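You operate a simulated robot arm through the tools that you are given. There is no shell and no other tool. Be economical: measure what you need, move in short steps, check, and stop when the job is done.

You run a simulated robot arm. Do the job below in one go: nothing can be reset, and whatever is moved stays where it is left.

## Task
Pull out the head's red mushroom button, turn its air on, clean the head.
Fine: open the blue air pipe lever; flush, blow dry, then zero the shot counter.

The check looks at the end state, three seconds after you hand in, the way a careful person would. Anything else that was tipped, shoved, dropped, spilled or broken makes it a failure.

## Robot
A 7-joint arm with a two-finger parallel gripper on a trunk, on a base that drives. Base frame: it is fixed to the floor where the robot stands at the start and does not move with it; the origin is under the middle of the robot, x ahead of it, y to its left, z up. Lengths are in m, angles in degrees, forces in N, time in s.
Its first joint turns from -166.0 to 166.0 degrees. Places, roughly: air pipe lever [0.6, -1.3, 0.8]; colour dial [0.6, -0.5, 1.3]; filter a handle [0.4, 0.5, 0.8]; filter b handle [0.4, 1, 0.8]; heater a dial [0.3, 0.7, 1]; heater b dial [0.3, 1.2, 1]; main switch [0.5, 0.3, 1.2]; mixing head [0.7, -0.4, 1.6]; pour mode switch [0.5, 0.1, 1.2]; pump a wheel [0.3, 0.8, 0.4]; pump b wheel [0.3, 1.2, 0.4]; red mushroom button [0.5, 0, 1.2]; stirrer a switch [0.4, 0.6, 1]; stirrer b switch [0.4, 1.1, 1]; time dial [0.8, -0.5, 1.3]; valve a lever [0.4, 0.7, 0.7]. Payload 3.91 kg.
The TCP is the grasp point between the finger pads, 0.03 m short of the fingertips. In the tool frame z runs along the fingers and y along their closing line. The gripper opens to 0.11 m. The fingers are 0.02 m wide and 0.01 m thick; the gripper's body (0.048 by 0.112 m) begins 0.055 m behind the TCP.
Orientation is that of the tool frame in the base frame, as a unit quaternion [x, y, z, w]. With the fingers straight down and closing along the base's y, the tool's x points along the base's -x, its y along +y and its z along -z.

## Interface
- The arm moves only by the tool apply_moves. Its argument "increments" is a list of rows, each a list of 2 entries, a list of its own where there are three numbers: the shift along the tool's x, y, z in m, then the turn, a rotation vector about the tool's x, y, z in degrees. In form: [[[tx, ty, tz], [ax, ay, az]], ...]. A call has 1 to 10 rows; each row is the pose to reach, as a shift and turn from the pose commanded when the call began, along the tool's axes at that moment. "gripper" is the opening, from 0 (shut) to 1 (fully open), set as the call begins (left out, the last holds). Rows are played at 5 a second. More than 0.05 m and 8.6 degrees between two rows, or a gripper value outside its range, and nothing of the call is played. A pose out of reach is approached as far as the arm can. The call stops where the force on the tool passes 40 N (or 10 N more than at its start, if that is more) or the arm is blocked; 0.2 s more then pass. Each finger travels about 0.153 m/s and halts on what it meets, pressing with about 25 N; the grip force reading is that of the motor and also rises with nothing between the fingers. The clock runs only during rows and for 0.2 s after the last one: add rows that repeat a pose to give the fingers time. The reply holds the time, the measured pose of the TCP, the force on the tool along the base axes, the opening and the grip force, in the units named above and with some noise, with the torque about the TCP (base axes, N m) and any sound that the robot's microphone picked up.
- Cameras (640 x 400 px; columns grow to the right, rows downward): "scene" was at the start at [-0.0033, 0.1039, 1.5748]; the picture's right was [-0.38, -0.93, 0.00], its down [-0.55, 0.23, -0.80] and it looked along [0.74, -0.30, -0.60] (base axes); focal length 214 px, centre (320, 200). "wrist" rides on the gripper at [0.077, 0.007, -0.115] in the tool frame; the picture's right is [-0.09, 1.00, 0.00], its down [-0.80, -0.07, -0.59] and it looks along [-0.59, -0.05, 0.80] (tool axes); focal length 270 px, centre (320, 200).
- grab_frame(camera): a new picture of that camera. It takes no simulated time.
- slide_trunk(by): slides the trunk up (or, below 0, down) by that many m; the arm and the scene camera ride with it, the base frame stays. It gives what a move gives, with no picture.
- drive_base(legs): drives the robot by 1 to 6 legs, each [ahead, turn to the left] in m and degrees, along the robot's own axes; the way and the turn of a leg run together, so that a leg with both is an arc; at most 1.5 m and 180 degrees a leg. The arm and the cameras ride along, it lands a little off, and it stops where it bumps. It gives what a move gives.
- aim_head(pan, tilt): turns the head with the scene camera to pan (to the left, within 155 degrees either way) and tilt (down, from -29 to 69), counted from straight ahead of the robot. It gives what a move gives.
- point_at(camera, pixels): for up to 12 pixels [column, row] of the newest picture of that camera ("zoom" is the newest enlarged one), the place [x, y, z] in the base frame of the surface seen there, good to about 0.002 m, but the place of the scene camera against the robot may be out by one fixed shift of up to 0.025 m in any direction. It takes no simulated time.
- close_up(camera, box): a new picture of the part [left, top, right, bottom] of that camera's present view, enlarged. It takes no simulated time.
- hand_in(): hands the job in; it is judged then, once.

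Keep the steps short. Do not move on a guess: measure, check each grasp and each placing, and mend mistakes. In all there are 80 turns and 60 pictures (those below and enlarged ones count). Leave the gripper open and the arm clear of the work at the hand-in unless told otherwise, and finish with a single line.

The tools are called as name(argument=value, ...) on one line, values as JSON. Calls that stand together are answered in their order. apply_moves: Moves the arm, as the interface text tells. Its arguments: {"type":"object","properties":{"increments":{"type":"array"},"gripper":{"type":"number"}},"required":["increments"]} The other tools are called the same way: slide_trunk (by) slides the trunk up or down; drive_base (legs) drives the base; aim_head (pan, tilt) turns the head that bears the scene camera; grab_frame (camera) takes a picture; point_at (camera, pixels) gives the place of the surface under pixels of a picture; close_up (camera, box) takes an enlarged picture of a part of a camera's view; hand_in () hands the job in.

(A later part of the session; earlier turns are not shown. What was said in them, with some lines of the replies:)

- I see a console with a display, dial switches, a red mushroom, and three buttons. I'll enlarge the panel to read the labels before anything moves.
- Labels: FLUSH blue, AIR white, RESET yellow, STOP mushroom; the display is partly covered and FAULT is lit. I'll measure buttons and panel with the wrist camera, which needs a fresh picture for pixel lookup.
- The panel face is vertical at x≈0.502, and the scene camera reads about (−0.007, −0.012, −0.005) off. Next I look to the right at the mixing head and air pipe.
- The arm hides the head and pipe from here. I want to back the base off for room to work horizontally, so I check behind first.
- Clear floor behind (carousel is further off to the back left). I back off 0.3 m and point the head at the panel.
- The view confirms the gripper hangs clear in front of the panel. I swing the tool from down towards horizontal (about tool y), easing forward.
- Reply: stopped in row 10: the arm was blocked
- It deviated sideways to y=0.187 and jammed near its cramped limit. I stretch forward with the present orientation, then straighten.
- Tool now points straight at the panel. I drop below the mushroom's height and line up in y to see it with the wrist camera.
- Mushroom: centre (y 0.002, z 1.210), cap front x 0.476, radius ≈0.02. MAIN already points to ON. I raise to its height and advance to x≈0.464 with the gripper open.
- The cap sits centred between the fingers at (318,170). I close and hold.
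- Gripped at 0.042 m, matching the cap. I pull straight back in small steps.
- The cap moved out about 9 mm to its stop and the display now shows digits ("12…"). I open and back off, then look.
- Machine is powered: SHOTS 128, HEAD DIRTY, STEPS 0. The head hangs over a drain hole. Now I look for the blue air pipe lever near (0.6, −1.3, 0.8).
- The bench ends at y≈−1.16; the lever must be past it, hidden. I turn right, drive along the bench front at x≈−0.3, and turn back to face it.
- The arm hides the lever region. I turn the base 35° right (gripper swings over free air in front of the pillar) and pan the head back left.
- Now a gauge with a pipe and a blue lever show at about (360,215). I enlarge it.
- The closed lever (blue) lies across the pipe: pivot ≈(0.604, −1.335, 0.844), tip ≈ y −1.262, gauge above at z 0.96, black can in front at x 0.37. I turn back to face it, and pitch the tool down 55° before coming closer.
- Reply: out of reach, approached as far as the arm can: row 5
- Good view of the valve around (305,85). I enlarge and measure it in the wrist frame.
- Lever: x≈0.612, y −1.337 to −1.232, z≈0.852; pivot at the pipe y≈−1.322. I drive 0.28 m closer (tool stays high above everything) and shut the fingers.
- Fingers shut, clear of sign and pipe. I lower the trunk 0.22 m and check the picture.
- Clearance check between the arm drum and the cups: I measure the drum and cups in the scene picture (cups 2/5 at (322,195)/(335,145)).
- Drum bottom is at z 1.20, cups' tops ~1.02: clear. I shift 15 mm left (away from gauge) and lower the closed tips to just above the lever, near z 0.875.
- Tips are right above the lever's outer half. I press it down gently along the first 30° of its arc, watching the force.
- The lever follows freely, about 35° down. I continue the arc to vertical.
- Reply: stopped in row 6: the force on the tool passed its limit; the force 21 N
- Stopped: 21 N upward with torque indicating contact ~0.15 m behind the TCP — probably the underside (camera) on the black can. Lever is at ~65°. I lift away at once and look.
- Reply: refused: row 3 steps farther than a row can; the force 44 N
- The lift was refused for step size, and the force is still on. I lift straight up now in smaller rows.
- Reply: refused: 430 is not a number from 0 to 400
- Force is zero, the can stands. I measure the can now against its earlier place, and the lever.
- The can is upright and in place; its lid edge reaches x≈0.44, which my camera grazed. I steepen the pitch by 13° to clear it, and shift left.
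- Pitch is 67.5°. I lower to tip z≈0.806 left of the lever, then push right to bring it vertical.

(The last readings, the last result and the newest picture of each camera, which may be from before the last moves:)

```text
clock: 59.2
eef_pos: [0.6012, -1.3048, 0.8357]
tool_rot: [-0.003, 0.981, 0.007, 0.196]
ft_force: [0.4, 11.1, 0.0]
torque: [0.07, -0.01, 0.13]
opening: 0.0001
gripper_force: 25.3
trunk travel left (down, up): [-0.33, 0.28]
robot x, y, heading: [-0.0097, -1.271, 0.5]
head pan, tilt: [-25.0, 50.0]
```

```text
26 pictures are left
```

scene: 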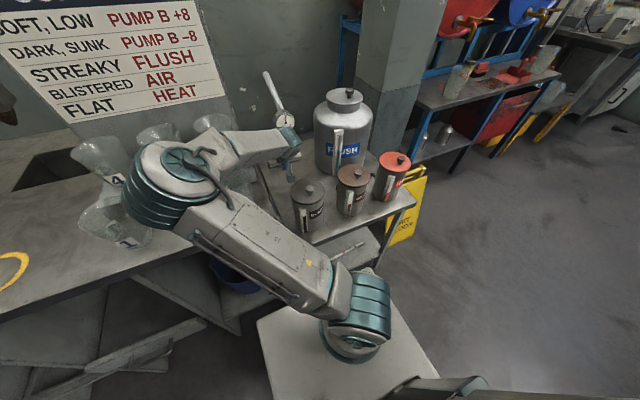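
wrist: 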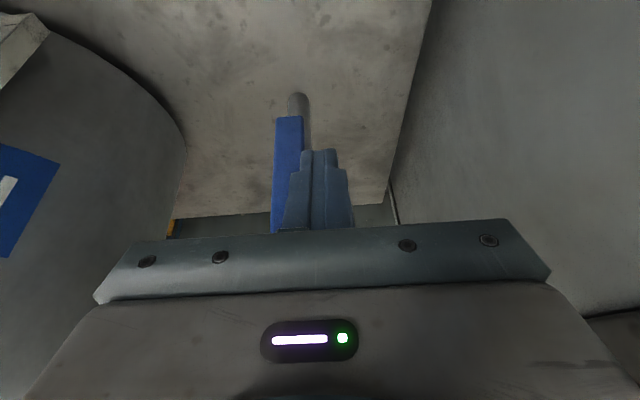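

The lever is in line with the pipe and pushes back 11 N, so it's at its stop. One small extra nudge, then back off left and up.

apply_moves(increments=[[[0, -0.004, 0], [0, 0, 0]], [[0, -0.004, 0], [0, 0, 0]], [[0, 0.015, 0], [0, 0, 0]], [[0, 0.045, 0], [0, 0, 0]], [[-0.0153, 0.05, -0.037], [0, 0, 0]], [[-0.0306, 0.05, -0.074], [0, 0, 0]], [[-0.0459, 0.05, -0.111], [0, 0, 0]], [[-0.0612, 0.05, -0.148], [0, 0, 0]], [[-0.0612, 0.05, -0.148], [0, 0, 0]]])

grab_frame(camera="wrist")

```text
clock: 61.2
eef_pos: [0.5992, -1.2584, 0.9949]
tool_rot: [-0.002, 0.981, 0.006, 0.196]
ft_force: [-0.6, 0.4, 0.4]
torque: [0.02, -0.01, 0.02]
opening: 0.0
gripper_force: 25.5
trunk travel left (down, up): [-0.33, 0.28]
robot x, y, heading: [-0.0062, -1.2723, 0.4]
head pan, tilt: [-25.0, 50.0]
```

```text
25 pictures are left
```

wrist: 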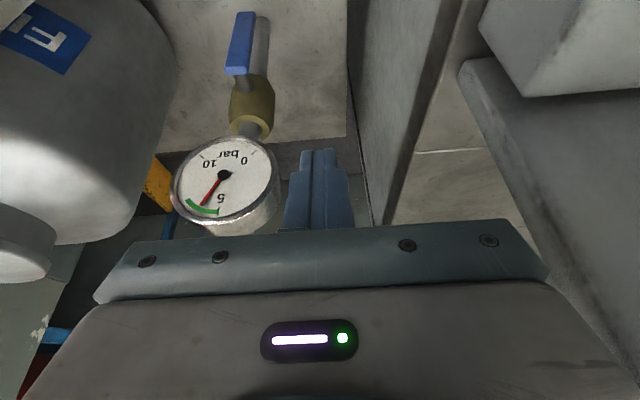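

Gauge reads about 6 bar, in the green: air is on. I raise the trunk back, back off, and drive back to the panel.

slide_trunk(by=0.22)

drive_base(legs=[[-0.29, 0], [0, 90], [1.4, 0], [0, -90]])

aim_head(pan=0, tilt=25)

grab_frame(camera="scene")

```text
clock: 63.5
eef_pos: [0.5991, -1.2587, 1.2137]
tool_rot: [-0.001, 0.981, 0.006, 0.196]
ft_force: [-0.1, -0.9, 0.4]
torque: [0.03, 0.01, 0.0]
opening: 0.0
gripper_force: 24.6
trunk travel left (down, up): [-0.55, 0.06]
robot x, y, heading: [-0.0095, -1.2716, 0.3]
head pan, tilt: [-25.0, 50.0]
```

```text
clock: 79.9
eef_pos: [0.322, 0.1304, 1.2145]
tool_rot: [0.024, 0.981, 0.0, 0.195]
ft_force: [-0.6, 0.8, 0.1]
torque: [0.04, -0.04, 0.02]
opening: 0.0
gripper_force: 25.0
trunk travel left (down, up): [-0.55, 0.06]
robot x, y, heading: [-0.2896, 0.1471, -2.8]
head pan, tilt: [-25.0, 50.0]
```

```text
clock: 80.8
eef_pos: [0.3226, 0.1305, 1.2136]
tool_rot: [0.023, 0.981, 0.001, 0.195]
ft_force: [-0.3, -0.3, 1.0]
torque: [0.0, 0.02, 0.0]
opening: 0.0
gripper_force: 25.1
trunk travel left (down, up): [-0.55, 0.06]
robot x, y, heading: [-0.2851, 0.1464, -2.9]
head pan, tilt: [0.0, 25.0]
```

```text
24 pictures are left
```

scene: 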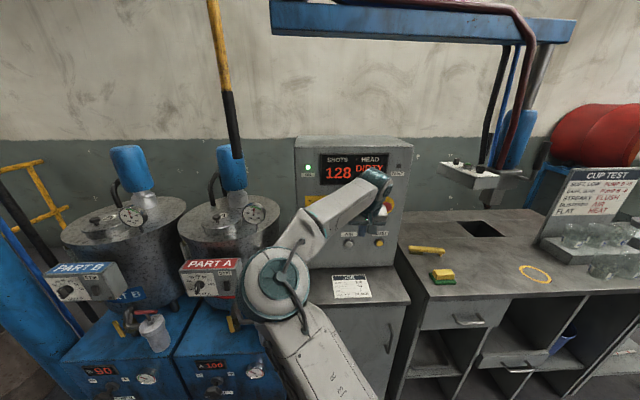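

Back at the panel, heading −2.9°. I straighten the base and bring the tool horizontal again.

drive_base(legs=[[0, 2.9]])

apply_moves(increments=[[[-0.004, 0, 0.0017], [0, -7.5, 0]], [[-0.008, 0, 0.0034], [0, -15, 0]], [[-0.012, 0, 0.005], [0, -22.5, 0]], [[-0.016, 0, 0.0067], [0, -30, 0]], [[-0.02, 0, 0.0084], [0, -37.5, 0]], [[-0.024, 0, 0.01], [0, -45, 0]], [[-0.028, 0, 0.0118], [0, -52.5, 0]], [[-0.032, 0, 0.0135], [0, -60, 0]], [[-0.036, 0, 0.015], [0, -67.5, 0]], [[-0.036, 0, 0.015], [0, -67.5, 0]]])

```text
clock: 81.6
eef_pos: [0.3229, 0.1611, 1.215]
tool_rot: [-0.001, 0.981, 0.005, 0.195]
ft_force: [0.3, -0.5, -0.4]
torque: [-0.02, -0.03, -0.04]
opening: 0.0
gripper_force: 25.3
trunk travel left (down, up): [-0.55, 0.06]
robot x, y, heading: [-0.2845, 0.1456, 0.2]
head pan, tilt: [0.0, 25.0]
```

```text
clock: 83.8
eef_pos: [0.3616, 0.161, 1.2137]
tool_rot: [0.003, 0.706, 0.005, 0.708]
ft_force: [-0.3, 0.2, 0.5]
torque: [-0.01, 0.0, 0.0]
opening: 0.0
gripper_force: 24.5
trunk travel left (down, up): [-0.55, 0.06]
robot x, y, heading: [-0.2847, 0.1457, 0.3]
head pan, tilt: [0.0, 25.0]
```

Tool is horizontal. I lower by trunk 0.176 m and shift left 0.105 m to line up with FLUSH (y 0.266, z 1.038).

slide_trunk(by=-0.175)

apply_moves(increments=[[[0, 0.03, 0], [0, 0, 0]], [[0, 0.06, 0], [0, 0, 0]], [[0, 0.09, 0], [0, 0, 0]], [[0, 0.105, 0.03], [0, 0, 0]], [[0, 0.105, 0.03], [0, 0, 0]]])

grab_frame(camera="wrist")

grab_frame(camera="scene")

```text
clock: 85.7
eef_pos: [0.3614, 0.1613, 1.0389]
tool_rot: [0.002, 0.707, 0.005, 0.707]
ft_force: [-0.2, -0.3, 0.2]
torque: [0.01, 0.02, 0.01]
opening: 0.0
gripper_force: 25.2
trunk travel left (down, up): [-0.375, 0.235]
robot x, y, heading: [-0.2879, 0.1471, 0.6]
head pan, tilt: [0.0, 25.0]
```

```text
clock: 86.9
eef_pos: [0.3879, 0.2683, 1.0418]
tool_rot: [0.003, 0.707, 0.006, 0.707]
ft_force: [0.4, 0.0, 0.3]
torque: [0.02, -0.06, -0.01]
opening: 0.0001
gripper_force: 24.6
trunk travel left (down, up): [-0.375, 0.235]
robot x, y, heading: [-0.2849, 0.1484, 0.4]
head pan, tilt: [0.0, 25.0]
```

```text
23 pictures are left
```

wrist: 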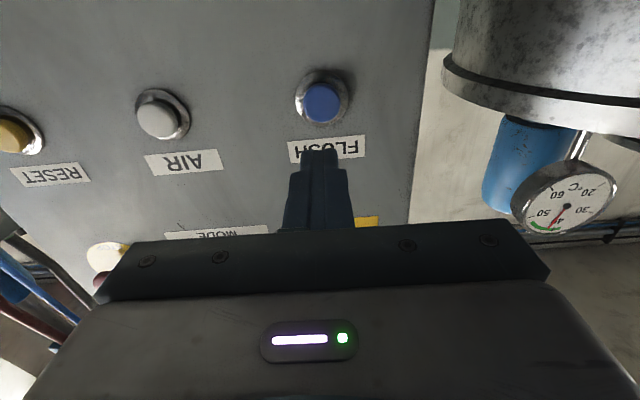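

```text
22 pictures are left
```

scene: 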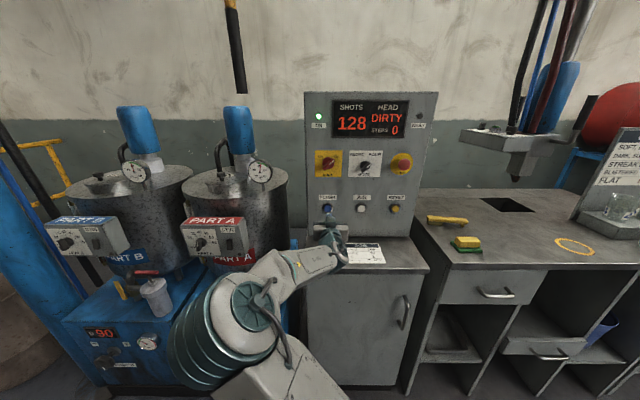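

point_at(camera="wrist", pixels=[[322, 104], [309, 104], [335, 104], [322, 90], [322, 120], [160, 121], [145, 121], [175, 125], [160, 108], [160, 134], [15, 136], [28, 140]])

```text
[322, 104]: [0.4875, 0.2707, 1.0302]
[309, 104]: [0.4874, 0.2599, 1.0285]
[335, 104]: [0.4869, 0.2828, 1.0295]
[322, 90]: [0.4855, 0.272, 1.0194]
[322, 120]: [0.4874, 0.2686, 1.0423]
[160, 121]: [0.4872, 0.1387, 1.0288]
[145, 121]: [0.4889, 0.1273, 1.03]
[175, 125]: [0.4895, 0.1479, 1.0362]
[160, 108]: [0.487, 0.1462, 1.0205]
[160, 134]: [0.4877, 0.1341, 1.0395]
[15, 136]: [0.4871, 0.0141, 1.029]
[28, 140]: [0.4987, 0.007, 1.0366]
```

FLUSH centre is (y 0.270, z 1.031), front x 0.487; AIR (0.138, 1.030). I lower 10 mm, advance, and press FLUSH.

apply_moves(increments=[[[0.01, 0.002, 0.0], [0, 0, 0]], [[0.01, 0.002, 0.04], [0, 0, 0]], [[0.01, 0.002, 0.062], [0, 0, 0]], [[0.01, 0.002, 0.07], [0, 0, 0]], [[0.01, 0.002, 0.076], [0, 0, 0]], [[0.01, 0.002, 0.08], [0, 0, 0]], [[0.01, 0.002, 0.08], [0, 0, 0]]])

close_up(camera="scene", box=[290, 80, 600, 240])

```text
clock: 88.5
eef_pos: [0.4669, 0.2691, 1.0337]
tool_rot: [0.001, 0.707, 0.005, 0.707]
ft_force: [-35.5, -0.2, -7.1]
torque: [0.06, 0.21, 0.02]
opening: 0.0
gripper_force: 24.9
trunk travel left (down, up): [-0.375, 0.235]
robot x, y, heading: [-0.2853, 0.1438, 0.2]
head pan, tilt: [0.0, 25.0]
heard: click
```

```text
2.06 times, centred on (445, 160) of scene
```

zoom: 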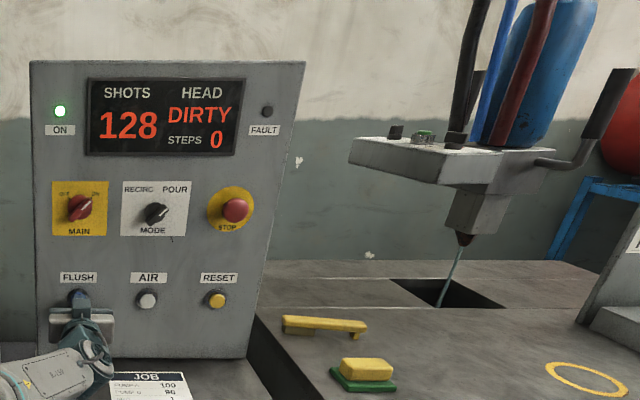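

A click, and flush liquid streams into the drain. I keep it pressed two seconds and watch the display.

apply_moves(increments=[[[0, 0, 0], [0, 0, 0]], [[0, 0, 0], [0, 0, 0]], [[0, 0, 0], [0, 0, 0]], [[0, 0, 0], [0, 0, 0]], [[0, 0, 0], [0, 0, 0]], [[0, 0, 0], [0, 0, 0]], [[0, 0, 0], [0, 0, 0]], [[0, 0, 0], [0, 0, 0]], [[0, 0, 0], [0, 0, 0]], [[0, 0, 0], [0, 0, 0]]])

close_up(camera="scene", box=[290, 80, 600, 240])

```text
clock: 90.7
eef_pos: [0.4684, 0.271, 1.0339]
tool_rot: [0.003, 0.706, 0.004, 0.708]
ft_force: [-38.3, 0.1, -14.6]
torque: [0.0, 0.42, -0.04]
opening: 0.0
gripper_force: 25.5
trunk travel left (down, up): [-0.375, 0.235]
robot x, y, heading: [-0.287, 0.1455, 0.3]
head pan, tilt: [0.0, 25.0]
```

```text
2.06 times, centred on (445, 160) of scene
```

zoom: 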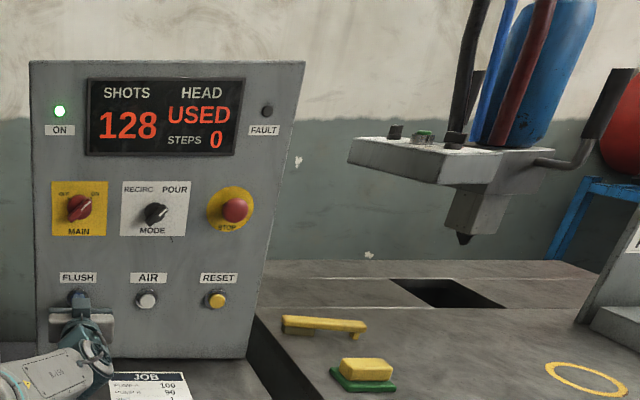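

The timed flush ended and HEAD went from DIRTY to USED. I release the button and read the display again.

apply_moves(increments=[[[0, 0, -0.01], [0, 0, 0]], [[0, 0, -0.025], [0, 0, 0]], [[0, 0, -0.025], [0, 0, 0]]])

close_up(camera="scene", box=[290, 80, 600, 240])

```text
clock: 91.5
eef_pos: [0.4469, 0.2685, 1.034]
tool_rot: [0.002, 0.706, 0.007, 0.708]
ft_force: [-0.9, 0.4, -0.6]
torque: [0.02, 0.01, 0.02]
opening: 0.0
gripper_force: 25.2
trunk travel left (down, up): [-0.375, 0.235]
robot x, y, heading: [-0.2867, 0.1505, 0.2]
head pan, tilt: [0.0, 25.0]
```

```text
2.06 times, centred on (445, 160) of scene
```

zoom: 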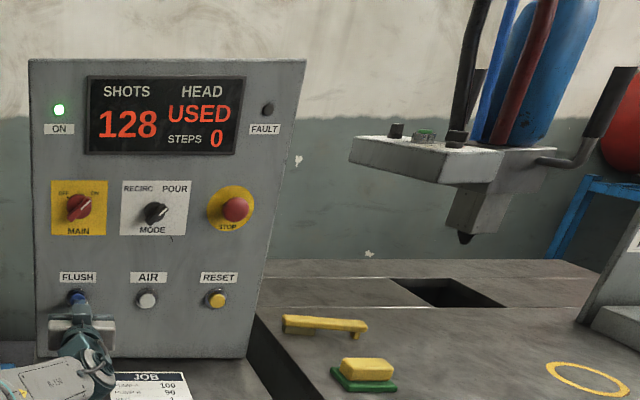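

Released. Per the job, next is AIR: I retract, shift right 0.131 m, and press the white button.

apply_moves(increments=[[[0.003, 0, -0.02], [0, 0, 0]], [[0.003, -0.045, -0.02], [0, 0, 0]], [[0.003, -0.09, -0.02], [0, 0, 0]], [[0.003, -0.131, -0.02], [0, 0, 0]], [[0.003, -0.131, 0.005], [0, 0, 0]], [[0.003, -0.131, 0.013], [0, 0, 0]], [[0.003, -0.131, 0.019], [0, 0, 0]], [[0.003, -0.131, 0.02], [0, 0, 0]]])

close_up(camera="scene", box=[290, 80, 600, 240])

```text
clock: 93.3
eef_pos: [0.4652, 0.1368, 1.0269]
tool_rot: [0.003, 0.707, 0.006, 0.707]
ft_force: [-20.5, -1.7, -4.5]
torque: [-0.02, 0.13, -0.07]
opening: 0.0002
gripper_force: 25.2
trunk travel left (down, up): [-0.375, 0.235]
robot x, y, heading: [-0.2854, 0.1509, 0.2]
head pan, tilt: [0.0, 25.0]
heard: click
```

```text
2.06 times, centred on (445, 160) of scene
```

zoom: 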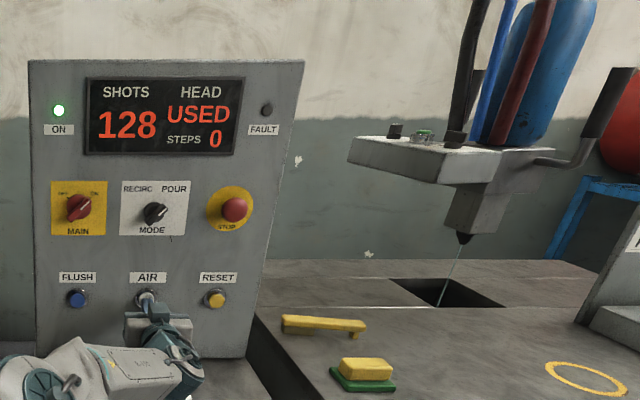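

Air blows from the nozzle. I hold two more seconds, release, and read.

apply_moves(increments=[[[0, 0, 0], [0, 0, 0]], [[0, 0, 0], [0, 0, 0]], [[0, 0, 0], [0, 0, 0]], [[0, 0, 0], [0, 0, 0]], [[0, 0, 0], [0, 0, 0]], [[0, 0, 0], [0, 0, 0]], [[0, 0, 0], [0, 0, 0]], [[0, 0, 0], [0, 0, 0]], [[0, 0, -0.012], [0, 0, 0]], [[0, 0, -0.03], [0, 0, 0]]])

close_up(camera="scene", box=[290, 80, 600, 240])

```text
clock: 95.5
eef_pos: [0.4362, 0.1389, 1.0262]
tool_rot: [0.002, 0.706, 0.006, 0.708]
ft_force: [-0.1, 0.6, -0.3]
torque: [0.01, -0.01, 0.0]
opening: 0.0
gripper_force: 25.0
trunk travel left (down, up): [-0.375, 0.235]
robot x, y, heading: [-0.2837, 0.1465, 0.4]
head pan, tilt: [0.0, 25.0]
```

```text
2.06 times, centred on (445, 160) of scene
```

zoom: 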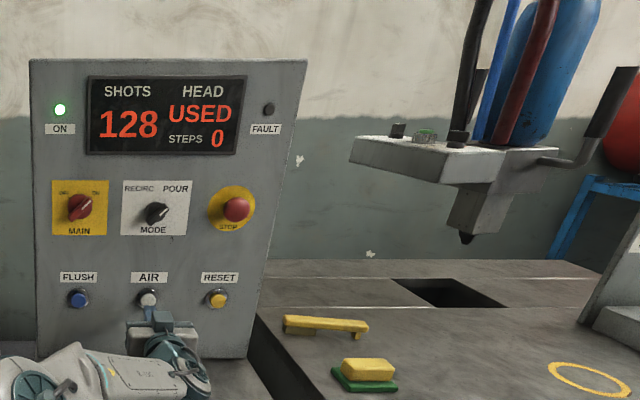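

Still USED, so one flush wasn't enough. I go back left to FLUSH (y 0.270) and flush a second time.

apply_moves(increments=[[[-0.004, 0.04, 0], [0, 0, 0]], [[-0.004, 0.085, 0], [0, 0, 0]], [[-0.004, 0.131, 0], [0, 0, 0]], [[-0.004, 0.131, 0.015], [0, 0, 0]], [[-0.004, 0.131, 0.025], [0, 0, 0]], [[-0.004, 0.131, 0.03], [0, 0, 0]], [[-0.004, 0.131, 0.031], [0, 0, 0]], [[-0.004, 0.131, 0.031], [0, 0, 0]], [[-0.004, 0.131, 0.031], [0, 0, 0]], [[-0.004, 0.131, 0.031], [0, 0, 0]]])

apply_moves(increments=[[[0, 0, -0.01], [0, 0, 0]], [[0, 0, -0.03], [0, 0, 0]], [[0, 0, -0.03], [0, 0, 0]], [[0, 0, -0.03], [0, 0, 0]], [[0, 0, -0.03], [0, 0, 0]], [[0, 0, -0.03], [0, 0, 0]], [[0, 0, -0.03], [0, 0, 0]], [[0, 0, -0.03], [0, 0, 0]], [[0, 0, -0.03], [0, 0, 0]], [[0, 0, -0.03], [0, 0, 0]]])

close_up(camera="scene", box=[290, 80, 600, 240])

```text
clock: 97.7
eef_pos: [0.4654, 0.2685, 1.0317]
tool_rot: [0.003, 0.707, 0.006, 0.708]
ft_force: [-20.1, -4.5, -4.2]
torque: [0.01, 0.1, -0.1]
opening: 0.0
gripper_force: 25.1
trunk travel left (down, up): [-0.375, 0.235]
robot x, y, heading: [-0.2897, 0.1486, 0.2]
head pan, tilt: [0.0, 25.0]
heard: click
```

```text
clock: 99.9
eef_pos: [0.4372, 0.2683, 1.0315]
tool_rot: [0.002, 0.707, 0.005, 0.707]
ft_force: [-0.2, 0.0, 1.1]
torque: [0.01, -0.01, -0.02]
opening: 0.0
gripper_force: 24.9
trunk travel left (down, up): [-0.375, 0.235]
robot x, y, heading: [-0.2888, 0.149, 0.4]
head pan, tilt: [0.0, 25.0]
```

```text
2.06 times, centred on (445, 160) of scene
```

zoom: 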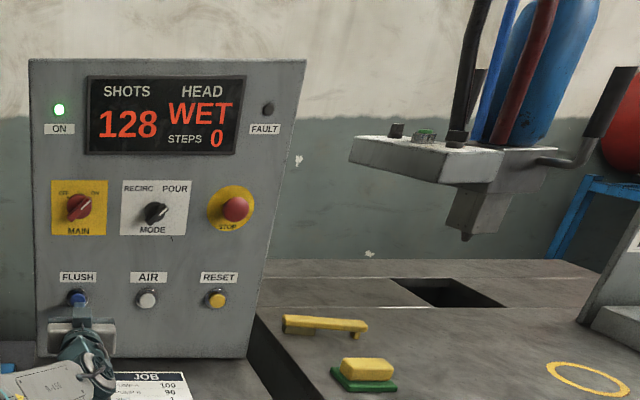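

HEAD now says WET, so it's flushed clean. I move to AIR and blow dry.

apply_moves(increments=[[[0.003, -0.04, 0], [0, 0, 0]], [[0.003, -0.085, 0], [0, 0, 0]], [[0.003, -0.131, 0], [0, 0, 0]], [[0.003, -0.131, 0.015], [0, 0, 0]], [[0.003, -0.131, 0.025], [0, 0, 0]], [[0.003, -0.131, 0.03], [0, 0, 0]], [[0.003, -0.131, 0.031], [0, 0, 0]], [[0.003, -0.131, 0.031], [0, 0, 0]], [[0.003, -0.131, 0.031], [0, 0, 0]], [[0.003, -0.131, 0.031], [0, 0, 0]]])

apply_moves(increments=[[[0, 0, -0.01], [0, 0, 0]], [[0, 0, -0.03], [0, 0, 0]], [[0, 0, -0.03], [0, 0, 0]], [[0, 0, -0.03], [0, 0, 0]], [[0, 0, -0.03], [0, 0, 0]], [[0, 0, -0.03], [0, 0, 0]], [[0, 0, -0.03], [0, 0, 0]], [[0, 0, -0.03], [0, 0, 0]], [[0, 0, -0.03], [0, 0, 0]], [[0, 0, -0.03], [0, 0, 0]]])

close_up(camera="scene", box=[290, 80, 600, 240])

grab_frame(camera="wrist")

```text
clock: 102.1
eef_pos: [0.4668, 0.1372, 1.0287]
tool_rot: [0.004, 0.707, 0.005, 0.707]
ft_force: [-30.0, -3.3, -13.7]
torque: [-0.02, 0.36, -0.1]
opening: 0.0005
gripper_force: 25.3
trunk travel left (down, up): [-0.375, 0.235]
robot x, y, heading: [-0.2869, 0.1482, 0.2]
head pan, tilt: [0.0, 25.0]
heard: click
```

```text
clock: 104.3
eef_pos: [0.4394, 0.1373, 1.0261]
tool_rot: [0.002, 0.707, 0.004, 0.707]
ft_force: [1.2, 0.0, -0.1]
torque: [-0.02, 0.0, -0.02]
opening: 0.0
gripper_force: 24.8
trunk travel left (down, up): [-0.375, 0.235]
robot x, y, heading: [-0.2867, 0.1487, 0.3]
head pan, tilt: [0.0, 25.0]
```

```text
2.06 times, centred on (445, 160) of scene
```

zoom: 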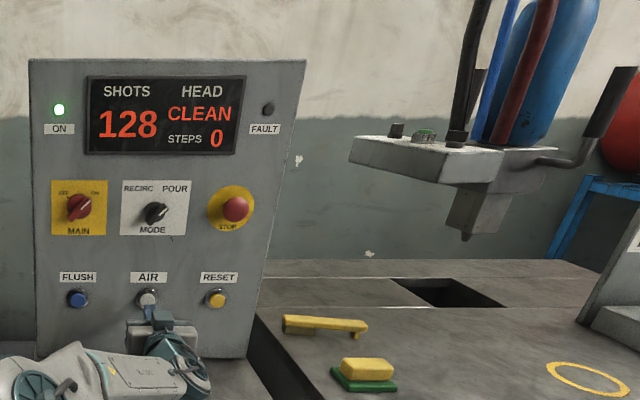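

```text
14 pictures are left
```

wrist: 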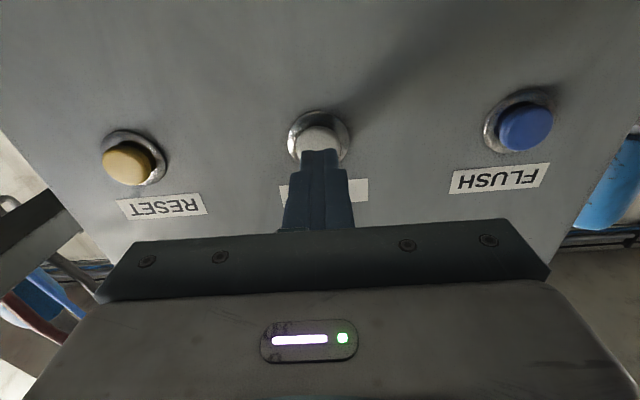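

HEAD reads CLEAN. Last is RESET: I measure the yellow button at about (126,165).

point_at(camera="wrist", pixels=[[126, 165], [106, 163], [146, 167], [126, 150], [126, 180]])

```text
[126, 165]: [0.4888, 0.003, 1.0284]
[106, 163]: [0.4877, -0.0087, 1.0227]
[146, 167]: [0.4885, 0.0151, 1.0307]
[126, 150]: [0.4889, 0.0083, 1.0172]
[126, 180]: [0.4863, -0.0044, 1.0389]
```

RESET centre is (y 0.003, z 1.028), front x 0.488. I shift right 0.134 m and press it briefly, then retreat.

apply_moves(increments=[[[-0.002, -0.045, 0], [0, 0, 0]], [[-0.002, -0.09, 0], [0, 0, 0]], [[-0.002, -0.134, 0], [0, 0, 0]], [[-0.002, -0.134, 0.015], [0, 0, 0]], [[-0.002, -0.134, 0.025], [0, 0, 0]], [[-0.002, -0.134, 0.03], [0, 0, 0]], [[-0.002, -0.134, 0.031], [0, 0, 0]], [[-0.002, -0.134, 0.031], [0, 0, 0]]])

apply_moves(increments=[[[0, 0, -0.01], [0, 0, 0]], [[0, 0, -0.04], [0, 0, 0]], [[0, 0, -0.08], [0, 0, 0]], [[0, 0, -0.08], [0, 0, 0]]])

close_up(camera="scene", box=[290, 80, 600, 240])

```text
clock: 106.3
eef_pos: [0.4655, 0.0021, 1.0282]
tool_rot: [0.003, 0.709, 0.006, 0.706]
ft_force: [-24.6, 5.3, -1.7]
torque: [0.0, 0.02, 0.18]
opening: 0.0
gripper_force: 25.0
trunk travel left (down, up): [-0.375, 0.235]
robot x, y, heading: [-0.2877, 0.1466, 0.2]
head pan, tilt: [0.0, 25.0]
heard: click
stopped in row 8: the force on the tool passed its limit (the readings are from after the stop); the commanded pose is now the measured one
```

```text
clock: 107.3
eef_pos: [0.3903, 0.0018, 1.0238]
tool_rot: [0.004, 0.709, 0.004, 0.706]
ft_force: [-0.1, -0.4, 0.3]
torque: [0.03, -0.01, 0.02]
opening: 0.0
gripper_force: 24.9
trunk travel left (down, up): [-0.375, 0.235]
robot x, y, heading: [-0.2866, 0.1499, 0.3]
head pan, tilt: [0.0, 25.0]
```

```text
2.06 times, centred on (445, 160) of scene
```

zoom: 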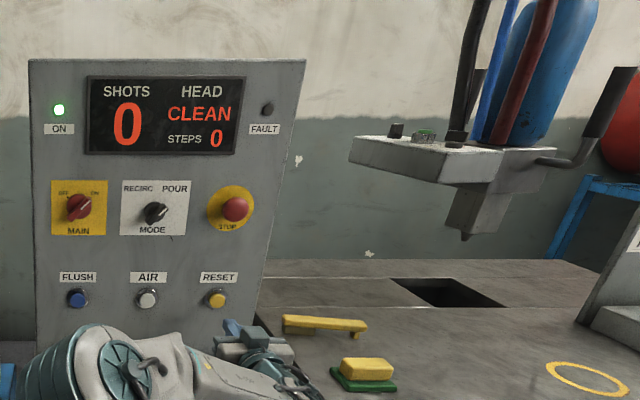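

SHOTS 0, HEAD CLEAN, no fault. I back the base off, open the gripper, and take a last look at the can and lever.

drive_base(legs=[[-0.15, 0]])

apply_moves(increments=[[[0, 0, 0], [0, 0, 0]], [[0, 0, 0], [0, 0, 0]], [[0, 0, 0], [0, 0, 0]], [[0, 0, 0], [0, 0, 0]]], gripper=1)

aim_head(pan=-52, tilt=25)

close_up(camera="scene", box=[240, 120, 440, 245])

```text
clock: 108.7
eef_pos: [0.2416, 0.0048, 1.0236]
tool_rot: [0.002, 0.709, 0.006, 0.705]
ft_force: [0.6, 0.6, 0.4]
torque: [0.05, -0.01, -0.03]
opening: 0.0
gripper_force: 25.2
trunk travel left (down, up): [-0.375, 0.235]
robot x, y, heading: [-0.4336, 0.1468, 0.5]
head pan, tilt: [0.0, 25.0]
```

```text
clock: 109.7
eef_pos: [0.2424, 0.0029, 1.0235]
tool_rot: [0.002, 0.709, 0.006, 0.705]
ft_force: [0.9, -0.3, 0.0]
torque: [0.02, -0.01, -0.01]
opening: 0.1099
gripper_force: 0.1
trunk travel left (down, up): [-0.375, 0.235]
robot x, y, heading: [-0.4379, 0.1449, 0.5]
head pan, tilt: [0.0, 25.0]
```

```text
clock: 110.9
eef_pos: [0.241, 0.0032, 1.0231]
tool_rot: [0.002, 0.709, 0.006, 0.705]
ft_force: [0.4, -0.4, 0.0]
torque: [0.02, 0.01, 0.0]
opening: 0.1099
gripper_force: 0.0
trunk travel left (down, up): [-0.375, 0.235]
robot x, y, heading: [-0.4354, 0.1442, 0.6]
head pan, tilt: [-52.0, 25.0]
```

```text
3.20 times, centred on (340, 182) of scene
```

zoom: 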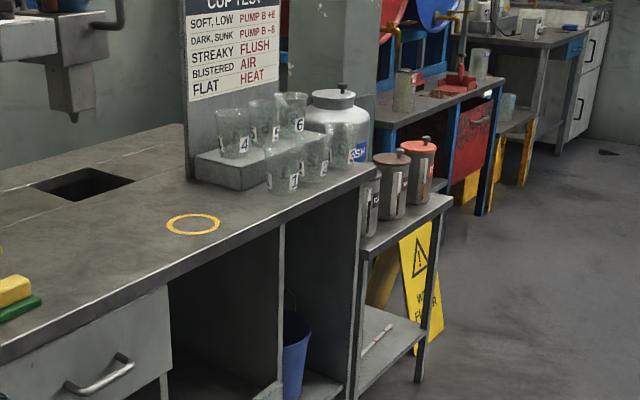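

All cups and cans stand in place, the gripper is open and clear. I hand in.

hand_in()

```text
The job is handed in.
```

The red mushroom button is out, the air lever is open at about 6 bar, the head reads CLEAN after two flushes and blow-drys, and the shot counter is at 0; my gripper pressed on the black can while I moved the lever, but it stayed upright.
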